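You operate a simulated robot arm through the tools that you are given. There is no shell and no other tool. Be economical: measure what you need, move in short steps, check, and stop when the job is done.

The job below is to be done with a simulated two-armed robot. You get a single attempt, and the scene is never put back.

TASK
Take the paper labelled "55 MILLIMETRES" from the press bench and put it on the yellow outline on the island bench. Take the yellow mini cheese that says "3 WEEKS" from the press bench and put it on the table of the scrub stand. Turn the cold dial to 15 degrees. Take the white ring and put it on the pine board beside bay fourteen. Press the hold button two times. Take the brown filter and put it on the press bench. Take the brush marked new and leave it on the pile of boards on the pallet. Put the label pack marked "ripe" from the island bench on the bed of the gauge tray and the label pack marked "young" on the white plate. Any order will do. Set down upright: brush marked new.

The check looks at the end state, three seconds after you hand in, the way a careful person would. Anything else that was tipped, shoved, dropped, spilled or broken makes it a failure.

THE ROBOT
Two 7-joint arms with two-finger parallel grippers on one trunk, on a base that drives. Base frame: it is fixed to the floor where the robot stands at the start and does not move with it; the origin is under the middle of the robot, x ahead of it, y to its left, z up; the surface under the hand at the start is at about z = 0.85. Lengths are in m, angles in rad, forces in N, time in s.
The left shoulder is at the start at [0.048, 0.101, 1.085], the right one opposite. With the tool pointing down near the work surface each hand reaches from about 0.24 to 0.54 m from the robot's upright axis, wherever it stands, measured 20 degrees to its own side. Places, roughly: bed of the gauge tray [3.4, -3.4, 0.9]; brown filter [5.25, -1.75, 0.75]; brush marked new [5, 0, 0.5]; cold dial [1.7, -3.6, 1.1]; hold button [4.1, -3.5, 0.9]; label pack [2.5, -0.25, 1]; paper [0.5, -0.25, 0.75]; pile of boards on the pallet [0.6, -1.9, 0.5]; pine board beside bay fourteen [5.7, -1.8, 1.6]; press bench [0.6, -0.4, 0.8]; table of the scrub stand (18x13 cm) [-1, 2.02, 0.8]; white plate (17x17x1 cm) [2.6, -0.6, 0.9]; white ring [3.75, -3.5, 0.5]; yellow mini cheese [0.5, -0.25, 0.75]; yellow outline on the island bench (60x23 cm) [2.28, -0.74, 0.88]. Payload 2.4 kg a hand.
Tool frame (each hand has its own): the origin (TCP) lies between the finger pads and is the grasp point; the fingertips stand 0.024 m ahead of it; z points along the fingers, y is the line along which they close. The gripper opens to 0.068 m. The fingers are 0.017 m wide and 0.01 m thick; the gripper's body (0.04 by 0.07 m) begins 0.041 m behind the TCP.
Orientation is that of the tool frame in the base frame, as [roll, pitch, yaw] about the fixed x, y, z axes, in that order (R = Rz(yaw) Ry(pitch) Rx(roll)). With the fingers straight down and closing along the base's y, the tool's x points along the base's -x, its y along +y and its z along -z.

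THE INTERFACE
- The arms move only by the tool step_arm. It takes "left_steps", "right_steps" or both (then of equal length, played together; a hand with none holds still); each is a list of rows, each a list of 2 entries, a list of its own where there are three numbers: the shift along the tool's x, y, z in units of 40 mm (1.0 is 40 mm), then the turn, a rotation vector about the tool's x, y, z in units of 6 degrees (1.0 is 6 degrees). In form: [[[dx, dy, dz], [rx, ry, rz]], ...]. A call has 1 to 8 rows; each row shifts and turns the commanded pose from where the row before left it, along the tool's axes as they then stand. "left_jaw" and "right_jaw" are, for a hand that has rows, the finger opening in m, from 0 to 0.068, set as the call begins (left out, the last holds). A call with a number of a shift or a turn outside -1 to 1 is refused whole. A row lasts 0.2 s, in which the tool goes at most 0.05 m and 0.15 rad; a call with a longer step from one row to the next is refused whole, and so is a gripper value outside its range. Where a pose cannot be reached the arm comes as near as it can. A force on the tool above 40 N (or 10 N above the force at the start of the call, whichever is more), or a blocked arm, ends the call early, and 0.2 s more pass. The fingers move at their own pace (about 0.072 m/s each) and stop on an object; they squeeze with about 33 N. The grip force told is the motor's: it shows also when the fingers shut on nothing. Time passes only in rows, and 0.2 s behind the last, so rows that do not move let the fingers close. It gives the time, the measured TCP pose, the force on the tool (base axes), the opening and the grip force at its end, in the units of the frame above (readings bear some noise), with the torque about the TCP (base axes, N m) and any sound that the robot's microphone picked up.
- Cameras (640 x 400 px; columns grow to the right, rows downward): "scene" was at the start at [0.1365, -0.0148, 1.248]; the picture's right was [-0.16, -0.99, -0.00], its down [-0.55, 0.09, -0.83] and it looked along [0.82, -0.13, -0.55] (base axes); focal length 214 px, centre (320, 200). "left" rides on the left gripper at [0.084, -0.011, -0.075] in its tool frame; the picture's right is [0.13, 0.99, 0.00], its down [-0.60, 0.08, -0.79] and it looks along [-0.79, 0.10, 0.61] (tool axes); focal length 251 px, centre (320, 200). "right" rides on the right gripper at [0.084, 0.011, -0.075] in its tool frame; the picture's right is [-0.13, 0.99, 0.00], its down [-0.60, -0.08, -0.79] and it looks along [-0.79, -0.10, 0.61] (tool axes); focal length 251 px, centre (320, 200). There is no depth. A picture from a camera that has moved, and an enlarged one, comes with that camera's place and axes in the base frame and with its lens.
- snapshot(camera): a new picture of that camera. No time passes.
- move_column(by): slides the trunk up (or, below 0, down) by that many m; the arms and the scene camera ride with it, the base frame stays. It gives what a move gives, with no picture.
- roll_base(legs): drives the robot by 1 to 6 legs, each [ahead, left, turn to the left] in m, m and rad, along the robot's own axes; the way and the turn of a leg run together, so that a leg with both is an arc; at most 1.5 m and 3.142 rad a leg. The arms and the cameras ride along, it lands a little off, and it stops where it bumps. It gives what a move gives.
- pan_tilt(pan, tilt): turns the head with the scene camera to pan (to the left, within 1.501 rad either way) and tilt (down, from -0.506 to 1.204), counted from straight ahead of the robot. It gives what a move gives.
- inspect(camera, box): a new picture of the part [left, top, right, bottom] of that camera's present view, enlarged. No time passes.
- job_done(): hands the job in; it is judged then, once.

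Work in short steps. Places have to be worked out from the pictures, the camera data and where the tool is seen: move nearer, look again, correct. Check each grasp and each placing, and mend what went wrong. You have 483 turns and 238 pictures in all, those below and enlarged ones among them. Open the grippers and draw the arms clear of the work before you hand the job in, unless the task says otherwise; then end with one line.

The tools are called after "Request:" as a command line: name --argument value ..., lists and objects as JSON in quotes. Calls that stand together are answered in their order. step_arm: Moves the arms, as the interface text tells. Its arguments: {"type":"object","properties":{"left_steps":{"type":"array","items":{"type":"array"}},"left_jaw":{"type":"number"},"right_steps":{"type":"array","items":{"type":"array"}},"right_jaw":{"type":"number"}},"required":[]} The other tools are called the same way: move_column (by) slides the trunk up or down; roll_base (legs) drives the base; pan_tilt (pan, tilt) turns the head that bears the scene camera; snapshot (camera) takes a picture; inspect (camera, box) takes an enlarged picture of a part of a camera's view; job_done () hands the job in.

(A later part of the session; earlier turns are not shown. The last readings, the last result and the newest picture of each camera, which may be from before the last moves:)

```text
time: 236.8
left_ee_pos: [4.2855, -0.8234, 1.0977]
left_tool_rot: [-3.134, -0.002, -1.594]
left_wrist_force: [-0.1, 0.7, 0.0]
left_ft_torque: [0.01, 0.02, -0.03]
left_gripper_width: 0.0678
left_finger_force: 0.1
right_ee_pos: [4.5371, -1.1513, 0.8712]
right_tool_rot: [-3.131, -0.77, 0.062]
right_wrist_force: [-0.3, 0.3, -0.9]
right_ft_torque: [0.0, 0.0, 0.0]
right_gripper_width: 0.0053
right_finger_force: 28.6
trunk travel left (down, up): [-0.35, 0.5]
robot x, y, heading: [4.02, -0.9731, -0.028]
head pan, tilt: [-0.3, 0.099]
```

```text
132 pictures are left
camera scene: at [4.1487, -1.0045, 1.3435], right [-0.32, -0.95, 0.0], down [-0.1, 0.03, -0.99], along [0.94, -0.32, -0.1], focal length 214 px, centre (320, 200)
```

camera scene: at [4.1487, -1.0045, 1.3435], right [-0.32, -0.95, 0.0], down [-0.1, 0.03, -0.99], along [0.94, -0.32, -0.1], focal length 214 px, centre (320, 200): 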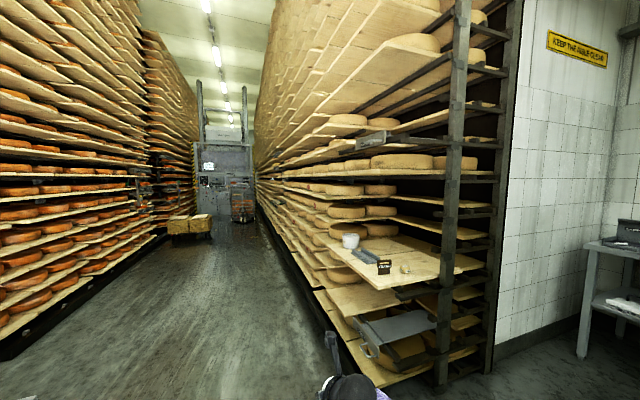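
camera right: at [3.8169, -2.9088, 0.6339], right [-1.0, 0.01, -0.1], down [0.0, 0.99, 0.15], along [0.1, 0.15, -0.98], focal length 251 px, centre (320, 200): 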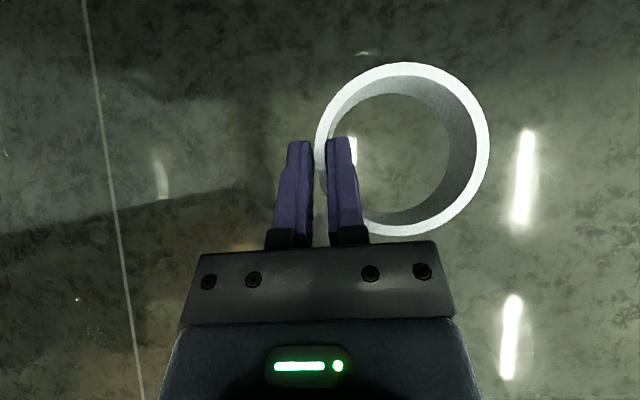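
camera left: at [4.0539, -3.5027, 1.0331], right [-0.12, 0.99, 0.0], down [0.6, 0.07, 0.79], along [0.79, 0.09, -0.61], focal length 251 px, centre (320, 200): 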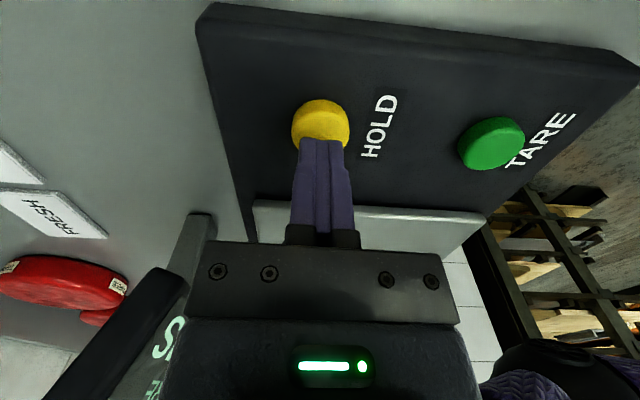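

The grip width has dropped a bit; I check the ring in the hand, and enlarge the rack.

Request:
snapshot --camera "right"

Request:
inspect --camera "scene" --box '[270, 100, 530, 390]'

Request:
inspect --camera "scene" --box '[320, 110, 480, 210]'

```text
131 pictures are left
camera right: at [4.5461, -1.1622, 0.984], right [-0.02, -0.99, -0.1], down [-0.99, 0.01, 0.15], along [-0.15, 0.1, -0.98], focal length 251 px, centre (320, 200)
```

right: 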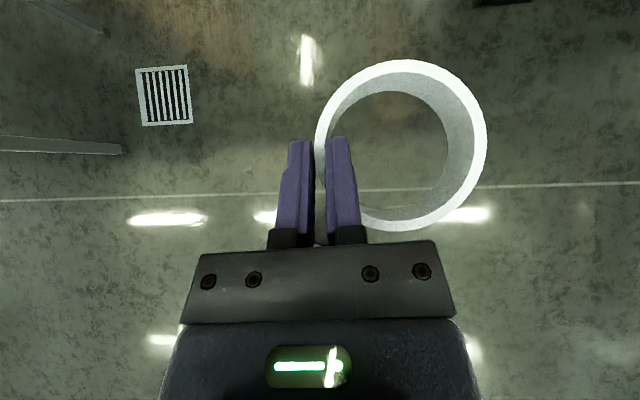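

```text
1.38 times, centred on (400, 245) of scene
camera zoom: at [4.1487, -1.0045, 1.3435], right [-0.32, -0.95, 0.0], down [-0.1, 0.03, -0.99], along [0.94, -0.32, -0.1], focal length 296 px, centre (210, 138)
```

zoom: 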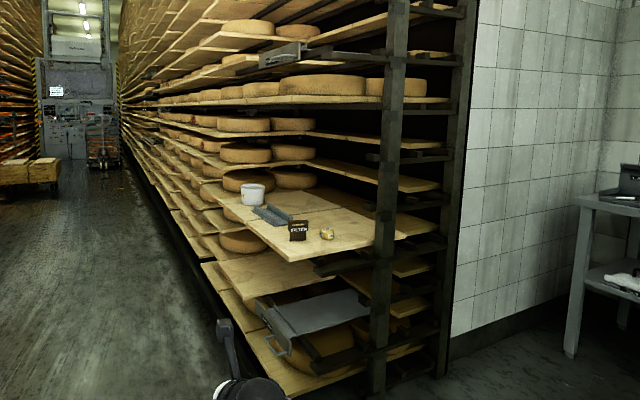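

```text
4.00 times, centred on (400, 160) of scene
camera zoom: at [4.1487, -1.0045, 1.3435], right [-0.32, -0.95, 0.0], down [-0.1, 0.03, -0.99], along [0.94, -0.32, -0.1], focal length 858 px, centre (0, 360)
```

zoom: 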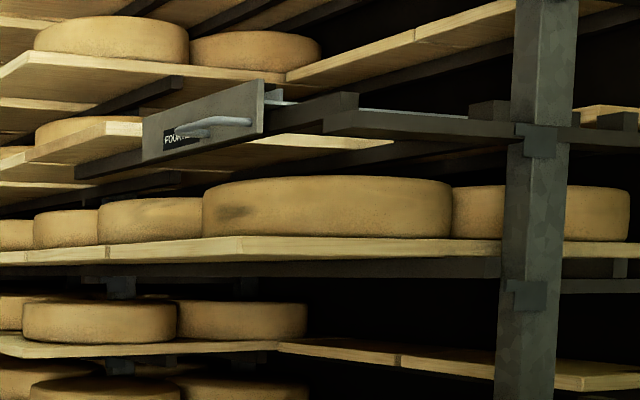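

Ring still held level. The drawer "FOURTEEN" is up at z≈1.5; the pine board is beside it (further along +x). I raise the trunk fully and drive up the aisle, then turn to face the rack.

Request:
move_column --by 0.5

Request:
roll_base --legs '[[1.45, 0.25, 0.0], [0.0, 0.0, -1.54]]'

Request:
pan_tilt --pan 0.0 --tilt 0.2

Request:
snapshot --camera "scene"

```text
refused: 0.5 is not a number from -0.4 to 0.4
```

```text
time: 248.0
left_ee_pos: [5.6551, -1.0237, 1.0975]
left_tool_rot: [-3.135, -0.002, 3.135]
left_wrist_force: [0.2, 0.7, -0.5]
left_ft_torque: [-0.01, -0.02, 0.01]
left_gripper_width: 0.0681
left_finger_force: 0.1
right_ee_pos: [5.3315, -1.2803, 0.8707]
right_tool_rot: [-3.131, -0.772, -1.491]
right_wrist_force: [-0.2, 0.3, -0.4]
right_ft_torque: [0.02, 0.04, 0.01]
right_gripper_width: 0.0036
right_finger_force: 27.3
trunk travel left (down, up): [-0.35, 0.5]
robot x, y, heading: [5.4993, -0.7631, -1.574]
head pan, tilt: [-0.3, 0.099]
```

```text
time: 248.8
left_ee_pos: [5.654, -1.0226, 1.0968]
left_tool_rot: [-3.134, -0.001, 3.137]
left_wrist_force: [-0.3, 0.1, 0.5]
left_ft_torque: [-0.02, -0.01, -0.01]
left_gripper_width: 0.068
left_finger_force: 0.0
right_ee_pos: [5.3318, -1.2799, 0.8714]
right_tool_rot: [-3.131, -0.772, -1.495]
right_wrist_force: [0.5, 0.8, -0.9]
right_ft_torque: [0.01, 0.0, -0.01]
right_gripper_width: 0.0032
right_finger_force: 27.0
trunk travel left (down, up): [-0.35, 0.5]
robot x, y, heading: [5.5023, -0.7619, -1.574]
head pan, tilt: [0.0, 0.201]
```

```text
128 pictures are left
camera scene: at [5.4986, -0.8947, 1.3342], right [-1.0, 0.01, 0.0], down [0.0, 0.2, -0.98], along [-0.01, -0.98, -0.2], focal length 214 px, centre (320, 200)
```

scene: 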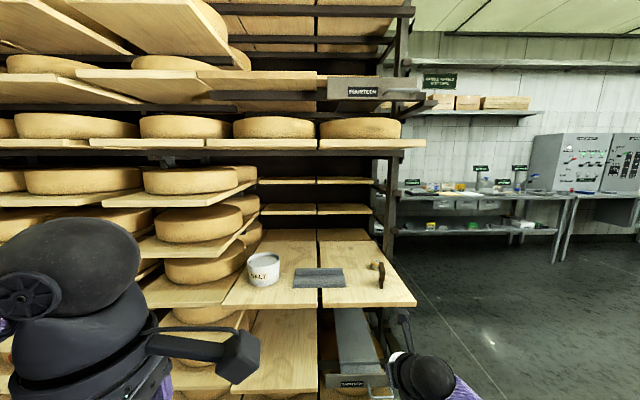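

The right grip keeps narrowing (3.2 mm) – I check the ring at once.

Request:
snapshot --camera "right"

```text
127 pictures are left
camera right: at [5.3206, -1.2892, 0.984], right [-1.0, 0.01, -0.1], down [-0.01, 0.99, 0.15], along [0.1, 0.15, -0.98], focal length 251 px, centre (320, 200)
```

right: 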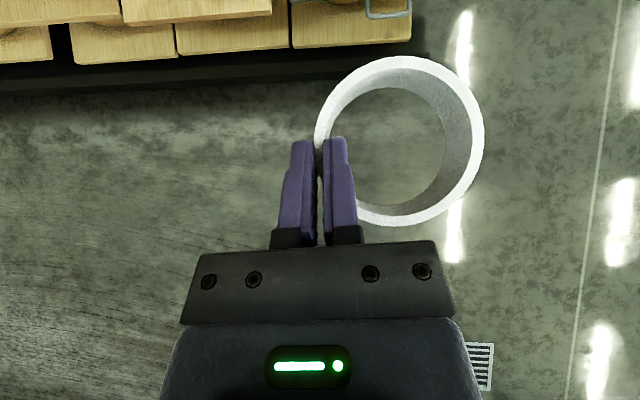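

The ring is slowly creeping in the grip. I'll set it on the free front part of the pull-out board right ahead and re-grip deeper. Moving forward now.

Request:
roll_base --legs '[[0.36, 0.0, 0.0]]'

Request:
snapshot --camera "scene"

Request:
snapshot --camera "right"

```text
time: 251.1
left_ee_pos: [5.6524, -1.3819, 1.0984]
left_tool_rot: [-3.136, -0.002, 3.141]
left_wrist_force: [-0.3, 0.5, -0.5]
left_ft_torque: [0.0, 0.03, 0.02]
left_gripper_width: 0.0681
left_finger_force: 0.0
right_ee_pos: [5.3319, -1.6403, 0.8715]
right_tool_rot: [-3.132, -0.772, -1.49]
right_wrist_force: [0.7, -0.7, -0.2]
right_ft_torque: [0.01, -0.02, 0.0]
right_gripper_width: 0.0036
right_finger_force: 27.0
trunk travel left (down, up): [-0.35, 0.5]
robot x, y, heading: [5.4977, -1.1239, -1.574]
head pan, tilt: [0.0, 0.201]
```

```text
126 pictures are left
camera scene: at [5.4971, -1.2538, 1.3342], right [-1.0, 0.0, 0.0], down [0.0, 0.2, -0.98], along [0.0, -0.98, -0.2], focal length 214 px, centre (320, 200)
```

scene: 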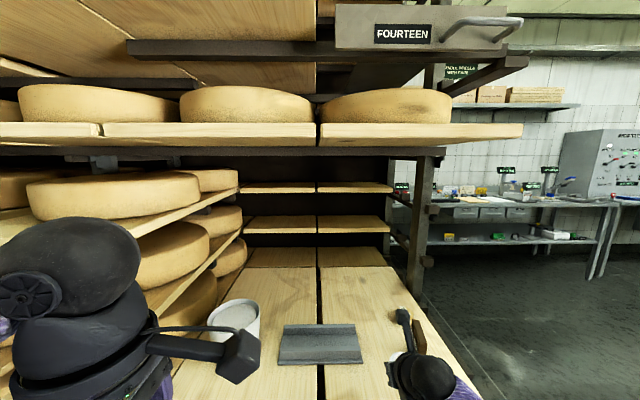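

```text
125 pictures are left
camera right: at [5.3203, -1.6489, 0.9838], right [-1.0, 0.0, -0.1], down [-0.01, 0.99, 0.15], along [0.1, 0.15, -0.98], focal length 251 px, centre (320, 200)
```

right: 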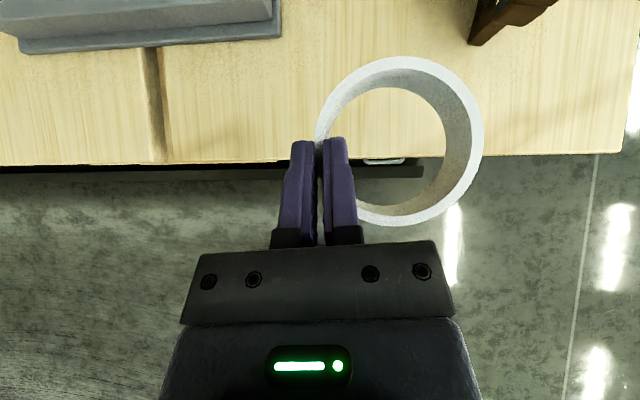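

The board edge is at y≈-1.65; I extend 4.5 cm forward and 6 cm down over the board.

Request:
step_arm --right_steps '[[[-0.08, 0, 0.62], [0, 0, 0]], [[-0.08, 0, 0.62], [0, 0, 0]], [[-0.08, 0, 0.62], [0, 0, 0]]]'

Request:
step_arm --right_steps '[[[-0.14, 0, 0.145], [0, 0, 0]], [[-0.14, 0, 0.145], [0, 0, 0]]]'

Request:
snapshot --camera "right"

```text
time: 251.9
left_ee_pos: [5.6529, -1.3821, 1.0971]
left_tool_rot: [-3.133, -0.003, 3.141]
left_wrist_force: [0.4, 0.1, -0.8]
left_ft_torque: [-0.01, -0.01, 0.01]
left_gripper_width: 0.0679
left_finger_force: 0.0
right_ee_pos: [5.3365, -1.6852, 0.8112]
right_tool_rot: [-3.13, -0.772, -1.486]
right_wrist_force: [0.9, 0.0, -0.6]
right_ft_torque: [0.0, -0.03, 0.01]
right_gripper_width: 0.0036
right_finger_force: 27.5
trunk travel left (down, up): [-0.35, 0.5]
robot x, y, heading: [5.4983, -1.1176, -1.577]
head pan, tilt: [0.0, 0.201]
```

```text
time: 252.5
left_ee_pos: [5.6544, -1.3797, 1.0988]
left_tool_rot: [-3.133, -0.002, 3.139]
left_wrist_force: [0.0, -0.4, 0.4]
left_ft_torque: [-0.01, 0.01, 0.01]
left_gripper_width: 0.068
left_finger_force: 0.0
right_ee_pos: [5.338, -1.6833, 0.8002]
right_tool_rot: [-3.133, -0.786, -1.487]
right_wrist_force: [1.0, -3.7, 29.5]
right_ft_torque: [0.11, 0.15, 0.11]
right_gripper_width: 0.0039
right_finger_force: 27.1
trunk travel left (down, up): [-0.35, 0.5]
robot x, y, heading: [5.4987, -1.1177, -1.574]
head pan, tilt: [0.0, 0.201]
```

```text
124 pictures are left
camera right: at [5.3274, -1.6919, 0.9128], right [-1.0, 0.0, -0.1], down [-0.01, 0.99, 0.14], along [0.1, 0.14, -0.99], focal length 251 px, centre (320, 200)
```

right: 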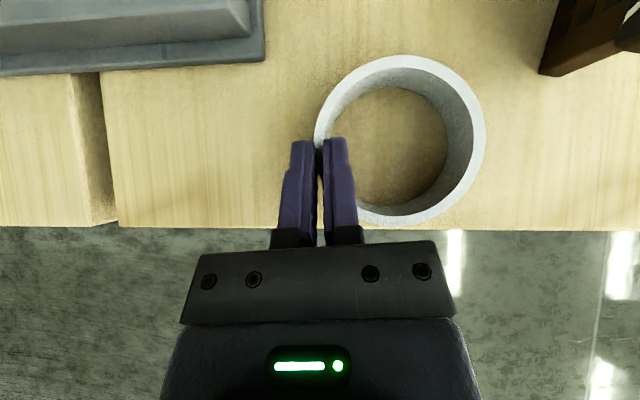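

Board contacted (z≈0.768). I release, settle the hand 4 mm deeper and re-grip the ring.

Request:
step_arm --right_steps '[[[0, 0, 0], [0, 0, 0]], [[0.0, 0, 0], [0, 0, 0]]]' --right_jaw 0.04

Request:
snapshot --camera "right"

```text
time: 253.1
left_ee_pos: [5.6538, -1.381, 1.0984]
left_tool_rot: [-3.136, -0.001, 3.139]
left_wrist_force: [0.1, 0.0, -0.9]
left_ft_torque: [0.01, 0.0, -0.03]
left_gripper_width: 0.0683
left_finger_force: 0.1
right_ee_pos: [5.3357, -1.6826, 0.7952]
right_tool_rot: [-3.132, -0.769, -1.489]
right_wrist_force: [0.4, 0.1, 0.1]
right_ft_torque: [-0.02, 0.02, 0.01]
right_gripper_width: 0.0397
right_finger_force: 0.0
trunk travel left (down, up): [-0.35, 0.5]
robot x, y, heading: [5.4974, -1.1235, -1.576]
head pan, tilt: [0.0, 0.201]
```

```text
123 pictures are left
camera right: at [5.3253, -1.6923, 0.9072], right [-1.0, 0.0, -0.1], down [-0.01, 0.99, 0.15], along [0.1, 0.15, -0.98], focal length 251 px, centre (320, 200)
```

right: 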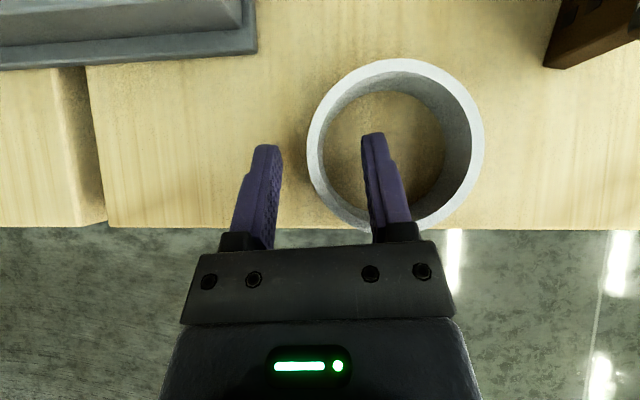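

I move 1 cm forward so that the pads are centred on the wall, then close.

Request:
step_arm --right_steps '[[[0.18, 0, 0.16], [0, 0, 0]], [[0, 0, 0], [0, 0, 0]]]'

Request:
step_arm --right_steps '[[[0, 0, 0], [0, 0, 0]], [[0, 0, 0], [0, 0, 0]], [[0, 0, 0], [0, 0, 0]]]' --right_jaw 0.0

Request:
snapshot --camera "right"

```text
time: 253.7
left_ee_pos: [5.6528, -1.3804, 1.0967]
left_tool_rot: [-3.134, -0.001, 3.139]
left_wrist_force: [0.2, -0.3, -0.8]
left_ft_torque: [0.01, 0.0, -0.01]
left_gripper_width: 0.0681
left_finger_force: 0.0
right_ee_pos: [5.3366, -1.6834, 0.7963]
right_tool_rot: [-3.131, -0.773, -1.488]
right_wrist_force: [0.6, 1.0, -0.1]
right_ft_torque: [-0.03, -0.01, -0.03]
right_gripper_width: 0.0401
right_finger_force: 0.1
right hand out of reach, approached as far as the arm can: row 1
trunk travel left (down, up): [-0.35, 0.5]
robot x, y, heading: [5.4955, -1.1205, -1.573]
head pan, tilt: [0.0, 0.201]
```

```text
time: 254.5
left_ee_pos: [5.6536, -1.381, 1.0968]
left_tool_rot: [-3.137, -0.003, 3.14]
left_wrist_force: [0.5, 0.3, 0.3]
left_ft_torque: [0.0, 0.0, 0.01]
left_gripper_width: 0.068
left_finger_force: 0.2
right_ee_pos: [5.3362, -1.6833, 0.7953]
right_tool_rot: [-3.13, -0.772, -1.489]
right_wrist_force: [-0.6, -0.7, 1.8]
right_ft_torque: [0.01, 0.02, -0.04]
right_gripper_width: 0.004
right_finger_force: 27.2
trunk travel left (down, up): [-0.35, 0.5]
robot x, y, heading: [5.4956, -1.1236, -1.576]
head pan, tilt: [0.0, 0.201]
```

```text
122 pictures are left
camera right: at [5.3255, -1.6923, 0.908], right [-1.0, 0.0, -0.1], down [-0.01, 0.99, 0.15], along [0.1, 0.15, -0.98], focal length 251 px, centre (320, 200)
```

right: 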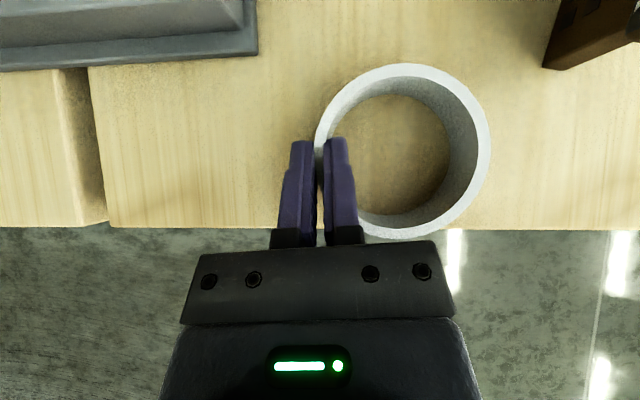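

The arm is at its reach limit; I open, nudge the base 1.2 cm forward, and close again.

Request:
step_arm --right_steps '[[[0, 0, 0], [0, 0, 0]], [[0, 0, 0], [0, 0, 0]]]' --right_jaw 0.04

Request:
roll_base --legs '[[0.012, 0.0, 0.0]]'

Request:
step_arm --right_steps '[[[0, 0, 0], [0, 0, 0]], [[0, 0, 0], [0, 0, 0]], [[0, 0, 0], [0, 0, 0]]]' --right_jaw 0.0

Request:
snapshot --camera "right"

```text
time: 255.1
left_ee_pos: [5.6527, -1.38, 1.098]
left_tool_rot: [-3.135, -0.002, 3.139]
left_wrist_force: [0.4, 0.4, 0.3]
left_ft_torque: [0.02, -0.01, 0.0]
left_gripper_width: 0.0678
left_finger_force: 0.1
right_ee_pos: [5.3368, -1.6832, 0.7958]
right_tool_rot: [-3.131, -0.771, -1.489]
right_wrist_force: [-0.2, -0.2, -0.3]
right_ft_torque: [0.0, 0.01, 0.0]
right_gripper_width: 0.0404
right_finger_force: 0.0
trunk travel left (down, up): [-0.35, 0.5]
robot x, y, heading: [5.4986, -1.1193, -1.569]
head pan, tilt: [0.0, 0.201]
```

```text
time: 255.9
left_ee_pos: [5.6529, -1.3937, 1.0961]
left_tool_rot: [-3.136, -0.002, 3.14]
left_wrist_force: [0.0, -0.4, 0.0]
left_ft_torque: [0.04, -0.02, -0.01]
left_gripper_width: 0.0679
left_finger_force: 0.2
right_ee_pos: [5.3362, -1.6959, 0.7947]
right_tool_rot: [-3.13, -0.772, -1.489]
right_wrist_force: [0.0, 0.5, -0.5]
right_ft_torque: [0.01, -0.02, -0.01]
right_gripper_width: 0.0401
right_finger_force: 0.2
trunk travel left (down, up): [-0.35, 0.5]
robot x, y, heading: [5.4985, -1.1331, -1.575]
head pan, tilt: [0.0, 0.201]
```

```text
time: 256.7
left_ee_pos: [5.6535, -1.3934, 1.0974]
left_tool_rot: [-3.134, -0.001, 3.139]
left_wrist_force: [-0.5, -0.3, -0.2]
left_ft_torque: [-0.01, -0.02, -0.01]
left_gripper_width: 0.0679
left_finger_force: 0.1
right_ee_pos: [5.3363, -1.696, 0.7952]
right_tool_rot: [-3.132, -0.772, -1.487]
right_wrist_force: [0.5, -1.1, 1.8]
right_ft_torque: [0.01, 0.04, -0.02]
right_gripper_width: 0.0092
right_finger_force: 30.9
trunk travel left (down, up): [-0.35, 0.5]
robot x, y, heading: [5.4953, -1.1343, -1.573]
head pan, tilt: [0.0, 0.201]
```

```text
121 pictures are left
camera right: at [5.3254, -1.7046, 0.908], right [-1.0, 0.0, -0.1], down [-0.01, 0.99, 0.15], along [0.1, 0.15, -0.98], focal length 251 px, centre (320, 200)
```

right: 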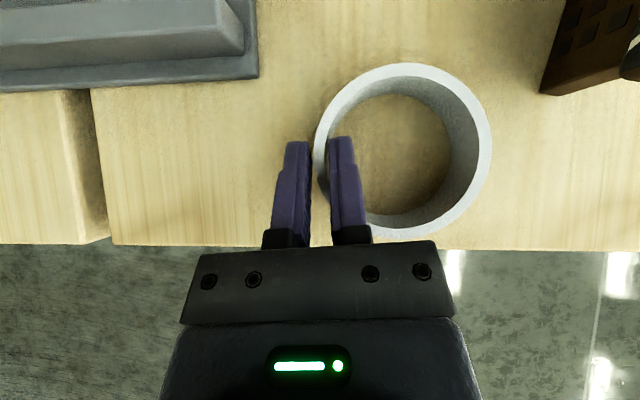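

Now a solid grip (9 mm). I lift, back off and raise the trunk to view the pine board beside bay fourteen.

Request:
step_arm --right_steps '[[[0.35, 0, -0.36], [0, 0, 0]], [[0.35, 0, -0.36], [0, 0, 0]], [[0.35, 0, -0.36], [0, 0, 0]]]'

Request:
roll_base --legs '[[-0.3, 0.0, 0.0]]'

Request:
move_column --by 0.4

Request:
snapshot --camera "scene"

```text
time: 257.5
left_ee_pos: [5.6525, -1.3943, 1.0977]
left_tool_rot: [-3.135, 0.0, 3.14]
left_wrist_force: [0.5, 0.6, 0.4]
left_ft_torque: [-0.03, 0.0, 0.02]
left_gripper_width: 0.068
left_finger_force: 0.0
right_ee_pos: [5.3348, -1.717, 0.8448]
right_tool_rot: [-3.132, -0.77, -1.487]
right_wrist_force: [-0.1, -0.4, -0.2]
right_ft_torque: [0.0, -0.01, 0.0]
right_gripper_width: 0.0091
right_finger_force: 31.3
right hand out of reach, approached as far as the arm can: row 1, 2, 3
trunk travel left (down, up): [-0.35, 0.5]
robot x, y, heading: [5.5002, -1.1356, -1.575]
head pan, tilt: [0.0, 0.201]
```

```text
time: 259.5
left_ee_pos: [5.6544, -1.0938, 1.0971]
left_tool_rot: [-3.134, 0.0, 3.136]
left_wrist_force: [0.2, -0.3, 0.0]
left_ft_torque: [0.03, 0.02, -0.04]
left_gripper_width: 0.068
left_finger_force: 0.1
right_ee_pos: [5.3335, -1.4134, 0.8464]
right_tool_rot: [-3.132, -0.771, -1.494]
right_wrist_force: [-0.1, 0.2, 0.0]
right_ft_torque: [0.01, 0.01, 0.01]
right_gripper_width: 0.0093
right_finger_force: 30.4
trunk travel left (down, up): [-0.35, 0.5]
robot x, y, heading: [5.5002, -0.8337, -1.58]
head pan, tilt: [0.0, 0.201]
```

```text
time: 263.3
left_ee_pos: [5.6542, -1.0931, 1.4965]
left_tool_rot: [-3.135, -0.003, 3.136]
left_wrist_force: [-0.5, -0.7, 0.1]
left_ft_torque: [-0.01, 0.0, 0.02]
left_gripper_width: 0.0683
left_finger_force: 0.0
right_ee_pos: [5.3345, -1.4159, 1.289]
right_tool_rot: [3.142, -0.848, -1.487]
right_wrist_force: [0.2, -0.7, -0.1]
right_ft_torque: [-0.02, -0.02, -0.01]
right_gripper_width: 0.0089
right_finger_force: 30.5
trunk travel left (down, up): [-0.75, 0.099]
robot x, y, heading: [5.5034, -0.8306, -1.577]
head pan, tilt: [0.0, 0.201]
```

```text
120 pictures are left
camera scene: at [5.4986, -0.9355, 1.7353], right [-1.0, 0.01, 0.0], down [0.0, 0.2, -0.98], along [-0.01, -0.98, -0.2], focal length 214 px, centre (320, 200)
```

scene: 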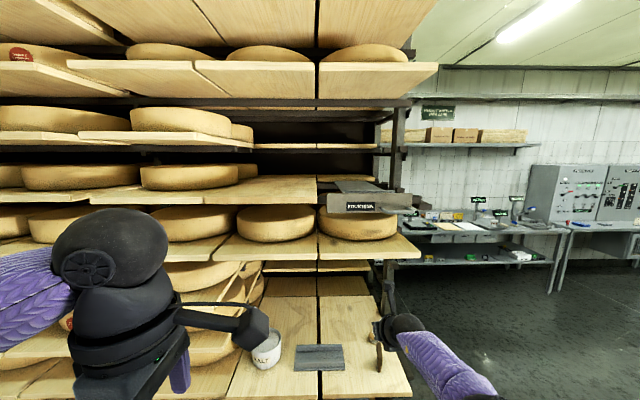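

The right hand's pose changed slightly during the trunk move; I check the ring.

Request:
snapshot --camera "right"

Request:
inspect --camera "scene" --box '[70, 90, 430, 250]'

```text
119 pictures are left
camera right: at [5.324, -1.4167, 1.4015], right [-1.0, 0.0, -0.1], down [-0.01, 1.0, 0.07], along [0.1, 0.07, -0.99], focal length 251 px, centre (320, 200)
```

right: 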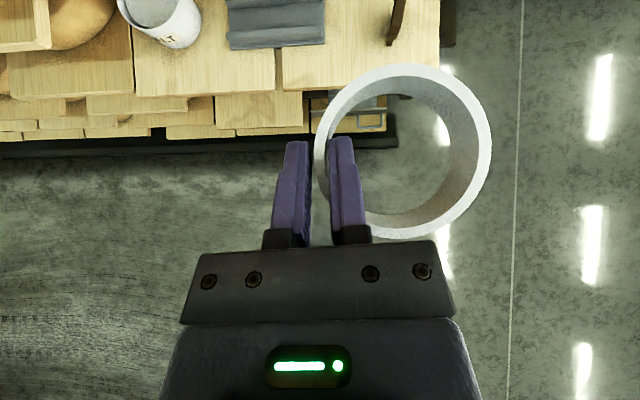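

```text
1.78 times, centred on (250, 170) of scene
camera zoom: at [5.4986, -0.9355, 1.7353], right [-1.0, 0.01, 0.0], down [0.0, 0.2, -0.98], along [-0.01, -0.98, -0.2], focal length 381 px, centre (444, 253)
```

zoom: 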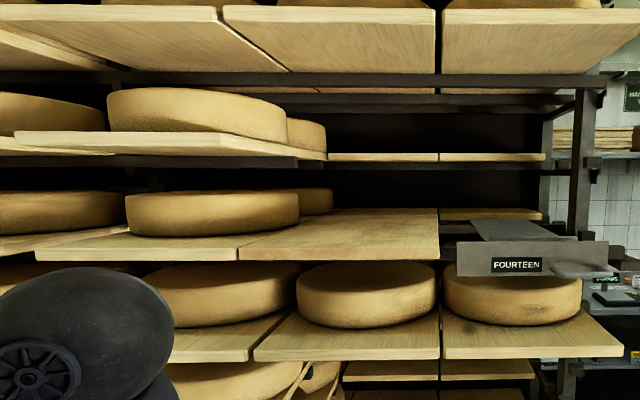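

Ring still solid, tilted ~4° since the pitch changed. The free pine board beside FOURTEEN has its front edge at about y=-1.70, top z≈1.56-1.57. I correct the tilt and raise the hand and trunk.

Request:
move_column --by 0.098

Request:
step_arm --right_steps '[[[0, 0, 0], [0, -0.73, 0]], [[0.65, 0, -0.66], [0, 0, 0]], [[0.65, 0, -0.66], [0, 0, 0]], [[0.65, 0, -0.66], [0, 0, 0]], [[0.65, 0, -0.66], [0, 0, 0]], [[0.65, 0, -0.66], [0, 0, 0]], [[0.65, 0, -0.66], [0, 0, 0]], [[0.65, 0, -0.66], [0, 0, 0]]]'

Request:
roll_base --legs '[[0.0, 0.3, 0.0]]'

Request:
snapshot --camera "scene"

```text
time: 264.7
left_ee_pos: [5.6543, -1.0928, 1.5954]
left_tool_rot: [-3.134, -0.001, 3.137]
left_wrist_force: [-0.1, -0.6, -0.1]
left_ft_torque: [-0.02, -0.04, -0.03]
left_gripper_width: 0.068
left_finger_force: 0.0
right_ee_pos: [5.3351, -1.4154, 1.3873]
right_tool_rot: [-3.142, -0.848, -1.486]
right_wrist_force: [0.3, -0.2, -0.6]
right_ft_torque: [-0.02, -0.02, 0.02]
right_gripper_width: 0.0086
right_finger_force: 30.5
trunk travel left (down, up): [-0.848, 0.001]
robot x, y, heading: [5.4952, -0.8317, -1.583]
head pan, tilt: [0.0, 0.201]
```

```text
time: 266.5
left_ee_pos: [5.6546, -1.0931, 1.5946]
left_tool_rot: [-3.134, -0.002, 3.136]
left_wrist_force: [0.0, -0.1, -0.8]
left_ft_torque: [-0.01, 0.05, 0.01]
left_gripper_width: 0.0682
left_finger_force: 0.0
right_ee_pos: [5.3355, -1.4135, 1.6201]
right_tool_rot: [-3.141, -0.769, -1.486]
right_wrist_force: [-0.8, -0.5, 0.0]
right_ft_torque: [-0.01, -0.01, -0.03]
right_gripper_width: 0.0089
right_finger_force: 30.3
right hand out of reach, approached as far as the arm can: row 1, 2, 3, 4, 7, 8
trunk travel left (down, up): [-0.848, 0.001]
robot x, y, heading: [5.4957, -0.8338, -1.582]
head pan, tilt: [0.0, 0.201]
```

```text
time: 268.5
left_ee_pos: [5.9503, -1.0934, 1.5954]
left_tool_rot: [-3.136, -0.001, 3.136]
left_wrist_force: [-0.4, -1.0, -0.7]
left_ft_torque: [0.0, 0.02, 0.0]
left_gripper_width: 0.0678
left_finger_force: 0.0
right_ee_pos: [5.6329, -1.4175, 1.6197]
right_tool_rot: [-3.141, -0.769, -1.483]
right_wrist_force: [0.1, 0.6, -1.5]
right_ft_torque: [-0.02, 0.0, 0.0]
right_gripper_width: 0.0088
right_finger_force: 30.8
trunk travel left (down, up): [-0.848, 0.001]
robot x, y, heading: [5.7938, -0.8329, -1.578]
head pan, tilt: [0.0, 0.201]
```

```text
117 pictures are left
camera scene: at [5.7948, -0.937, 1.8335], right [-1.0, 0.01, 0.0], down [0.0, 0.2, -0.98], along [-0.01, -0.98, -0.2], focal length 214 px, centre (320, 200)
```

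scene: 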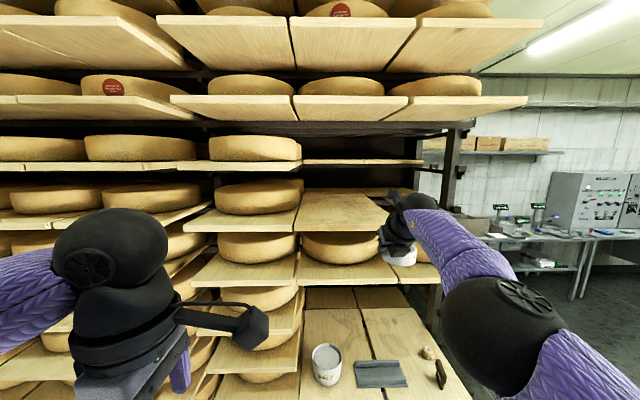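

The free board spans x 5.54–5.88. I retract/raise the hand a bit, strafe 0.11 m, and check the height relation before entering.

Request:
step_arm --right_steps '[[[-0.19, 0, -0.88], [0, 0, 0]], [[-0.19, 0, -0.88], [0, 0, 0]]]'

Request:
roll_base --legs '[[0.0, 0.11, 0.0], [0.22, 0.0, 0.0]]'

Request:
snapshot --camera "scene"

Request:
snapshot --camera "right"

```text
time: 269.1
left_ee_pos: [5.9515, -1.0948, 1.5951]
left_tool_rot: [-3.135, -0.003, 3.138]
left_wrist_force: [-0.4, -0.1, 0.0]
left_ft_torque: [0.01, 0.06, 0.0]
left_gripper_width: 0.0682
left_finger_force: 0.1
right_ee_pos: [5.6289, -1.4059, 1.6548]
right_tool_rot: [-3.141, -0.767, -1.484]
right_wrist_force: [0.5, 0.8, 0.0]
right_ft_torque: [-0.01, 0.0, 0.03]
right_gripper_width: 0.0087
right_finger_force: 30.3
right hand out of reach, approached as far as the arm can: row 1, 2
trunk travel left (down, up): [-0.848, 0.001]
robot x, y, heading: [5.7962, -0.8353, -1.566]
head pan, tilt: [0.0, 0.201]
```

```text
time: 271.6
left_ee_pos: [6.059, -1.3146, 1.5953]
left_tool_rot: [-3.134, -0.002, 3.131]
left_wrist_force: [0.4, 1.0, -0.5]
left_ft_torque: [-0.01, 0.02, 0.03]
left_gripper_width: 0.0678
left_finger_force: 0.0
right_ee_pos: [5.7332, -1.625, 1.656]
right_tool_rot: [-3.141, -0.768, -1.49]
right_wrist_force: [0.2, -1.0, -0.6]
right_ft_torque: [0.03, -0.02, 0.01]
right_gripper_width: 0.0087
right_finger_force: 30.1
trunk travel left (down, up): [-0.848, 0.001]
robot x, y, heading: [5.9042, -1.0504, -1.585]
head pan, tilt: [0.0, 0.201]
```

```text
116 pictures are left
camera scene: at [5.9031, -1.1561, 1.8335], right [-1.0, 0.01, 0.0], down [0.0, 0.2, -0.98], along [-0.01, -0.98, -0.2], focal length 214 px, centre (320, 200)
```

scene: 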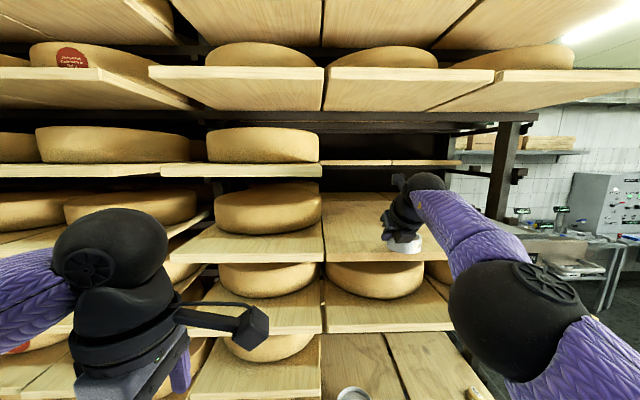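

```text
115 pictures are left
camera right: at [5.7231, -1.634, 1.7672], right [-1.0, 0.01, -0.09], down [0.0, 0.99, 0.15], along [0.09, 0.15, -0.98], focal length 251 px, centre (320, 200)
```

right: 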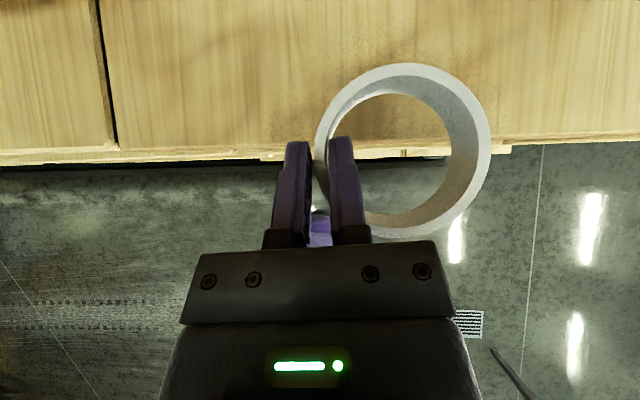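

Board top edge: y=-1.644, z=1.577. I drive 10 cm forward so the ring is over the board, then lower in small steps.

Request:
roll_base --legs '[[0.1, 0.0, 0.0]]'

Request:
step_arm --right_steps '[[[-0.31, 0, 0.32], [0, 0, 0]], [[-0.31, 0, 0.32], [0, 0, 0]]]'

Request:
snapshot --camera "right"

```text
time: 272.7
left_ee_pos: [6.0571, -1.4151, 1.5958]
left_tool_rot: [-3.135, -0.002, 3.131]
left_wrist_force: [0.1, 0.0, -0.1]
left_ft_torque: [-0.02, -0.04, -0.03]
left_gripper_width: 0.0677
left_finger_force: 0.1
right_ee_pos: [5.7315, -1.7268, 1.6545]
right_tool_rot: [3.141, -0.768, -1.49]
right_wrist_force: [0.3, 0.0, -0.3]
right_ft_torque: [0.02, -0.01, -0.02]
right_gripper_width: 0.0087
right_finger_force: 30.3
trunk travel left (down, up): [-0.848, 0.001]
robot x, y, heading: [5.9024, -1.1556, -1.587]
head pan, tilt: [0.0, 0.201]
```

```text
time: 273.3
left_ee_pos: [6.0562, -1.409, 1.5958]
left_tool_rot: [-3.131, -0.003, 3.131]
left_wrist_force: [-0.2, 0.7, -0.1]
left_ft_torque: [0.02, -0.04, 0.02]
left_gripper_width: 0.0684
left_finger_force: 0.1
right_ee_pos: [5.7328, -1.7293, 1.6279]
right_tool_rot: [3.141, -0.781, -1.491]
right_wrist_force: [-1.8, 2.9, 38.2]
right_ft_torque: [0.0, 0.22, 0.19]
right_gripper_width: 0.0087
right_finger_force: 30.5
right hand out of reach, approached as far as the arm can: row 1, 2
trunk travel left (down, up): [-0.848, 0.001]
robot x, y, heading: [5.9036, -1.153, -1.589]
head pan, tilt: [0.0, 0.201]
```

```text
114 pictures are left
camera right: at [5.7217, -1.7372, 1.7405], right [-1.0, 0.01, -0.09], down [0.0, 0.99, 0.14], along [0.09, 0.14, -0.99], focal length 251 px, centre (320, 200)
```

right: 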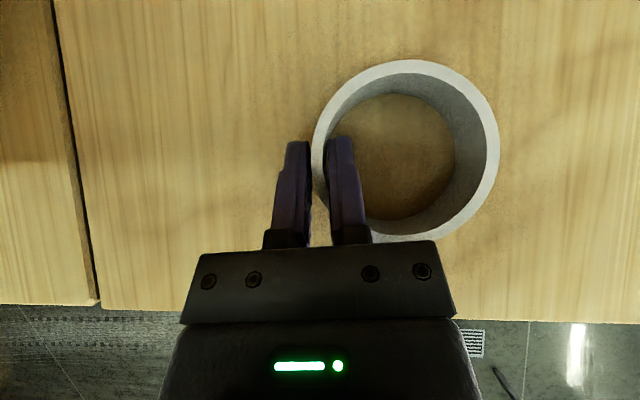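

Contact (38 N). I ease up a little, then open to release the ring.

Request:
step_arm --right_steps '[[[0.05, 0, -0.05], [0, 0, 0]]]'

Request:
step_arm --right_steps '[[[0, 0, 0], [0, 0, 0]], [[0, 0, 0], [0, 0, 0]]]' --right_jaw 0.035

Request:
snapshot --camera "right"

```text
time: 273.7
left_ee_pos: [6.0562, -1.4111, 1.5954]
left_tool_rot: [-3.133, -0.002, 3.132]
left_wrist_force: [-0.2, 0.4, -0.4]
left_ft_torque: [0.02, 0.02, -0.04]
left_gripper_width: 0.0681
left_finger_force: 0.1
right_ee_pos: [5.7307, -1.7299, 1.6272]
right_tool_rot: [3.139, -0.775, -1.488]
right_wrist_force: [-1.8, 2.3, 33.1]
right_ft_torque: [-0.45, 0.23, 0.13]
right_gripper_width: 0.0085
right_finger_force: 30.4
trunk travel left (down, up): [-0.848, 0.001]
robot x, y, heading: [5.9024, -1.154, -1.585]
head pan, tilt: [0.0, 0.201]
```

```text
time: 274.3
left_ee_pos: [6.0567, -1.4161, 1.5945]
left_tool_rot: [-3.134, -0.003, 3.132]
left_wrist_force: [0.0, 1.1, -0.1]
left_ft_torque: [-0.01, 0.01, 0.01]
left_gripper_width: 0.068
left_finger_force: 0.1
right_ee_pos: [5.7308, -1.7351, 1.6235]
right_tool_rot: [-3.14, -0.766, -1.492]
right_wrist_force: [0.3, -0.2, -0.2]
right_ft_torque: [0.01, 0.02, 0.0]
right_gripper_width: 0.035
right_finger_force: 0.0
trunk travel left (down, up): [-0.848, 0.001]
robot x, y, heading: [5.9016, -1.1518, -1.583]
head pan, tilt: [0.0, 0.201]
```

```text
113 pictures are left
camera right: at [5.7204, -1.744, 1.7359], right [-1.0, 0.01, -0.09], down [0.0, 0.99, 0.15], along [0.09, 0.15, -0.98], focal length 251 px, centre (320, 200)
```

right: 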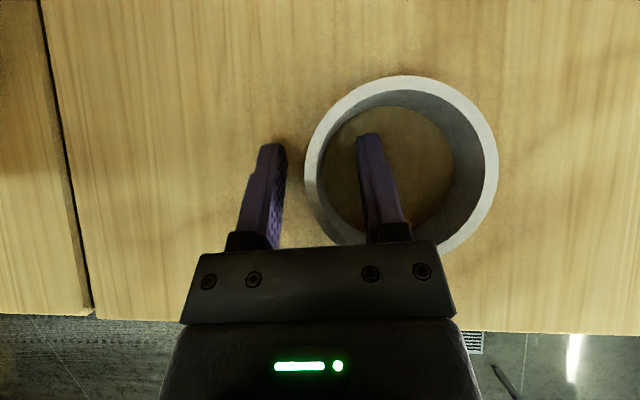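

Ring rests flat on the board. I withdraw along the tool axis, then back off.

Request:
step_arm --right_steps '[[[0.15, 0, -0.5], [0, 0, 0]], [[0.1, 0, -0.6], [0, 0, 0]], [[0, 0, -0.7], [0, 0, 0]]]'

Request:
snapshot --camera "right"

Request:
roll_base --legs '[[-0.35, 0.0, 0.0]]'

Request:
snapshot --camera "scene"

```text
time: 275.1
left_ee_pos: [6.0553, -1.4145, 1.5959]
left_tool_rot: [-3.135, -0.001, 3.13]
left_wrist_force: [0.7, -1.0, 0.3]
left_ft_torque: [0.01, -0.01, 0.01]
left_gripper_width: 0.068
left_finger_force: 0.0
right_ee_pos: [5.7256, -1.7107, 1.6911]
right_tool_rot: [-3.14, -0.769, -1.492]
right_wrist_force: [0.4, -0.3, -0.2]
right_ft_torque: [-0.02, 0.01, 0.0]
right_gripper_width: 0.0349
right_finger_force: 0.1
right hand out of reach, approached as far as the arm can: row 1, 2, 3
trunk travel left (down, up): [-0.848, 0.001]
robot x, y, heading: [5.9012, -1.1505, -1.586]
head pan, tilt: [0.0, 0.201]
```

```text
112 pictures are left
camera right: at [5.7159, -1.7207, 1.8036], right [-1.0, 0.01, -0.09], down [0.0, 0.99, 0.15], along [0.09, 0.15, -0.98], focal length 251 px, centre (320, 200)
```

right: 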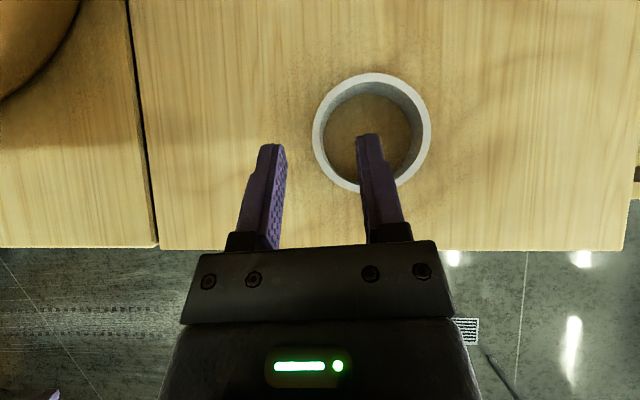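

```text
time: 277.4
left_ee_pos: [6.061, -1.0589, 1.5952]
left_tool_rot: [-3.135, -0.001, 3.133]
left_wrist_force: [-0.5, -0.3, -0.8]
left_ft_torque: [-0.01, 0.0, 0.0]
left_gripper_width: 0.0681
left_finger_force: 0.1
right_ee_pos: [5.731, -1.3556, 1.6904]
right_tool_rot: [-3.141, -0.767, -1.491]
right_wrist_force: [0.6, -0.5, 0.5]
right_ft_torque: [0.02, -0.01, -0.01]
right_gripper_width: 0.0348
right_finger_force: 0.1
trunk travel left (down, up): [-0.848, 0.001]
robot x, y, heading: [5.9049, -0.8001, -1.584]
head pan, tilt: [0.0, 0.201]
```

```text
111 pictures are left
camera scene: at [5.9063, -0.9007, 1.8335], right [-1.0, 0.01, 0.0], down [0.0, 0.2, -0.98], along [-0.01, -0.98, -0.2], focal length 214 px, centre (320, 200)
```

scene: 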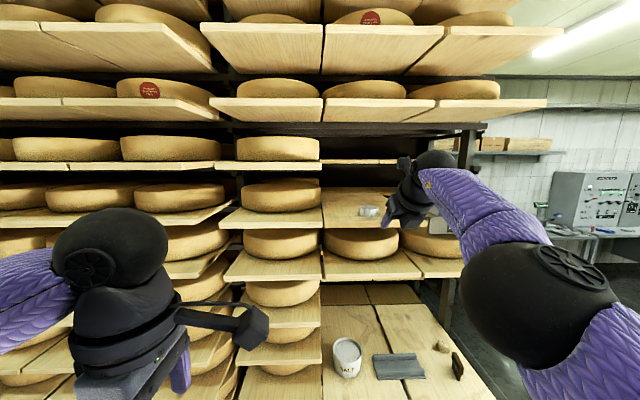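

Ring done. Now the brown filter on the pull-out board: I lower the trunk and move in front of it.

Request:
roll_base --legs '[[0.0, -0.5, 0.0]]'

Request:
move_column --by -0.4

Request:
pan_tilt --pan -0.2 --tilt 0.5

Request:
snapshot --camera "scene"

```text
time: 280.4
left_ee_pos: [5.5637, -1.0531, 1.5964]
left_tool_rot: [-3.135, -0.001, 3.126]
left_wrist_force: [-1.1, 1.3, -0.4]
left_ft_torque: [-0.01, 0.01, 0.01]
left_gripper_width: 0.068
left_finger_force: 0.1
right_ee_pos: [5.2325, -1.3475, 1.6901]
right_tool_rot: [-3.141, -0.769, -1.495]
right_wrist_force: [-0.2, 0.6, -0.2]
right_ft_torque: [0.0, 0.02, 0.04]
right_gripper_width: 0.0353
right_finger_force: 0.1
trunk travel left (down, up): [-0.848, 0.001]
robot x, y, heading: [5.4107, -0.7908, -1.589]
head pan, tilt: [0.0, 0.201]
```

```text
time: 284.2
left_ee_pos: [5.563, -1.0517, 1.1953]
left_tool_rot: [-3.134, -0.003, 3.127]
left_wrist_force: [0.2, 0.7, 0.0]
left_ft_torque: [0.0, 0.01, 0.02]
left_gripper_width: 0.0679
left_finger_force: 0.2
right_ee_pos: [5.2313, -1.3606, 1.2695]
right_tool_rot: [-3.137, -0.729, -1.498]
right_wrist_force: [0.1, 0.6, 0.6]
right_ft_torque: [-0.01, -0.01, 0.0]
right_gripper_width: 0.0352
right_finger_force: 0.0
trunk travel left (down, up): [-0.448, 0.401]
robot x, y, heading: [5.4128, -0.7904, -1.591]
head pan, tilt: [0.0, 0.201]
```

```text
time: 285.0
left_ee_pos: [5.5625, -1.0524, 1.1948]
left_tool_rot: [-3.136, -0.002, 3.127]
left_wrist_force: [0.0, -0.1, -0.9]
left_ft_torque: [0.02, -0.02, 0.01]
left_gripper_width: 0.068
left_finger_force: 0.1
right_ee_pos: [5.2314, -1.3608, 1.2703]
right_tool_rot: [-3.135, -0.724, -1.496]
right_wrist_force: [-0.7, -0.1, -0.8]
right_ft_torque: [0.01, 0.01, 0.01]
right_gripper_width: 0.0351
right_finger_force: 0.1
trunk travel left (down, up): [-0.448, 0.401]
robot x, y, heading: [5.411, -0.79, -1.586]
head pan, tilt: [-0.201, 0.499]
```

```text
110 pictures are left
camera scene: at [5.391, -0.9045, 1.4053], right [-0.98, 0.22, 0.0], down [0.1, 0.47, -0.88], along [-0.19, -0.86, -0.48], focal length 214 px, centre (320, 200)
```

scene: 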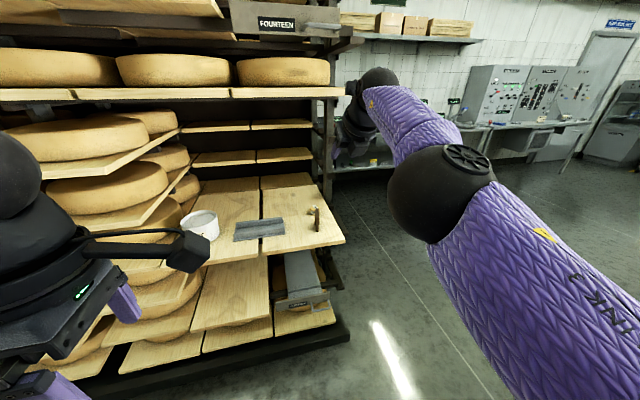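

Request:
inspect --camera "scene" --box '[280, 190, 360, 250]'

```text
6.67 times, centred on (320, 220) of scene
camera zoom: at [5.391, -0.9045, 1.4053], right [-0.98, 0.22, 0.0], down [0.1, 0.47, -0.88], along [-0.19, -0.86, -0.48], focal length 1430 px, centre (320, 67)
```

zoom: 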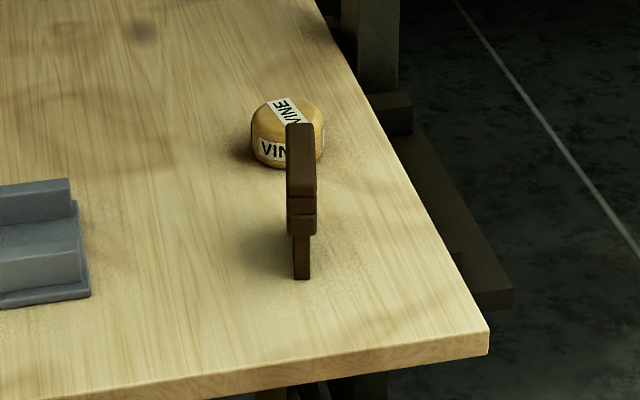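

The filter is a handled block like the label packs, bar along y, centred near [5.217, -1.76], top z≈0.86. I straighten the right tool to vertical, pull it in, and lower the trunk slightly.

Request:
step_arm --right_steps '[[[-0.5, 0, -0.5], [0, -1, 0]], [[-0.5, 0, -0.5], [0, -1, 0]], [[-0.5, 0, -0.5], [0, -1, 0]], [[-0.5, 0, -0.3], [0, -1, 0]], [[-0.3, 0, 0], [0, -1, 0]], [[-0.3, 0, 0], [0, -1, 0]], [[0, 0, 0], [0, -0.9, 0]]]' --right_jaw 0.068

Request:
move_column --by -0.1

Request:
snapshot --camera "right"

```text
time: 286.6
left_ee_pos: [5.5639, -1.0519, 1.1955]
left_tool_rot: [-3.134, -0.001, 3.128]
left_wrist_force: [-0.1, 0.1, 1.3]
left_ft_torque: [-0.01, -0.01, 0.0]
left_gripper_width: 0.0679
left_finger_force: 0.2
right_ee_pos: [5.2273, -1.2301, 1.2834]
right_tool_rot: [-3.136, -0.013, -1.493]
right_wrist_force: [-0.4, 0.0, -0.4]
right_ft_torque: [0.0, -0.02, -0.05]
right_gripper_width: 0.0679
right_finger_force: 0.2
right hand out of reach, approached as far as the arm can: row 1, 2, 3, 5, 6, 7
trunk travel left (down, up): [-0.448, 0.401]
robot x, y, heading: [5.4122, -0.7861, -1.591]
head pan, tilt: [-0.201, 0.499]
```

```text
time: 287.9
left_ee_pos: [5.5632, -1.0534, 1.0956]
left_tool_rot: [-3.136, -0.001, 3.127]
left_wrist_force: [0.0, 0.0, -0.7]
left_ft_torque: [0.02, -0.02, -0.02]
left_gripper_width: 0.0681
left_finger_force: 0.0
right_ee_pos: [5.2258, -1.2304, 1.1831]
right_tool_rot: [-3.137, -0.005, -1.493]
right_wrist_force: [0.9, -0.7, 0.2]
right_ft_torque: [0.0, -0.02, 0.03]
right_gripper_width: 0.0681
right_finger_force: 0.2
trunk travel left (down, up): [-0.348, 0.501]
robot x, y, heading: [5.4087, -0.7882, -1.584]
head pan, tilt: [-0.201, 0.499]
```

```text
108 pictures are left
camera right: at [5.222, -1.3145, 1.2588], right [-1.0, 0.05, 0.0], down [0.03, 0.61, 0.79], along [0.04, 0.79, -0.61], focal length 251 px, centre (320, 200)
```

right: 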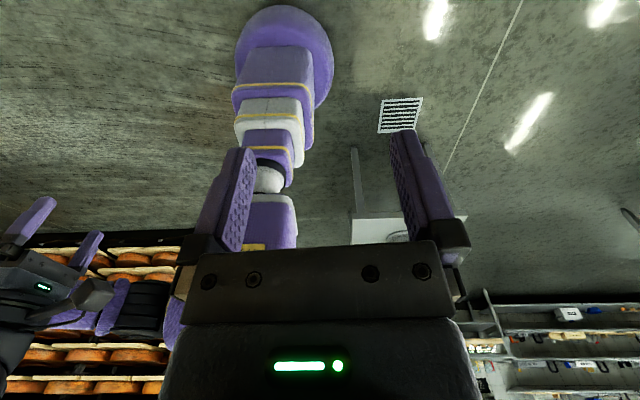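

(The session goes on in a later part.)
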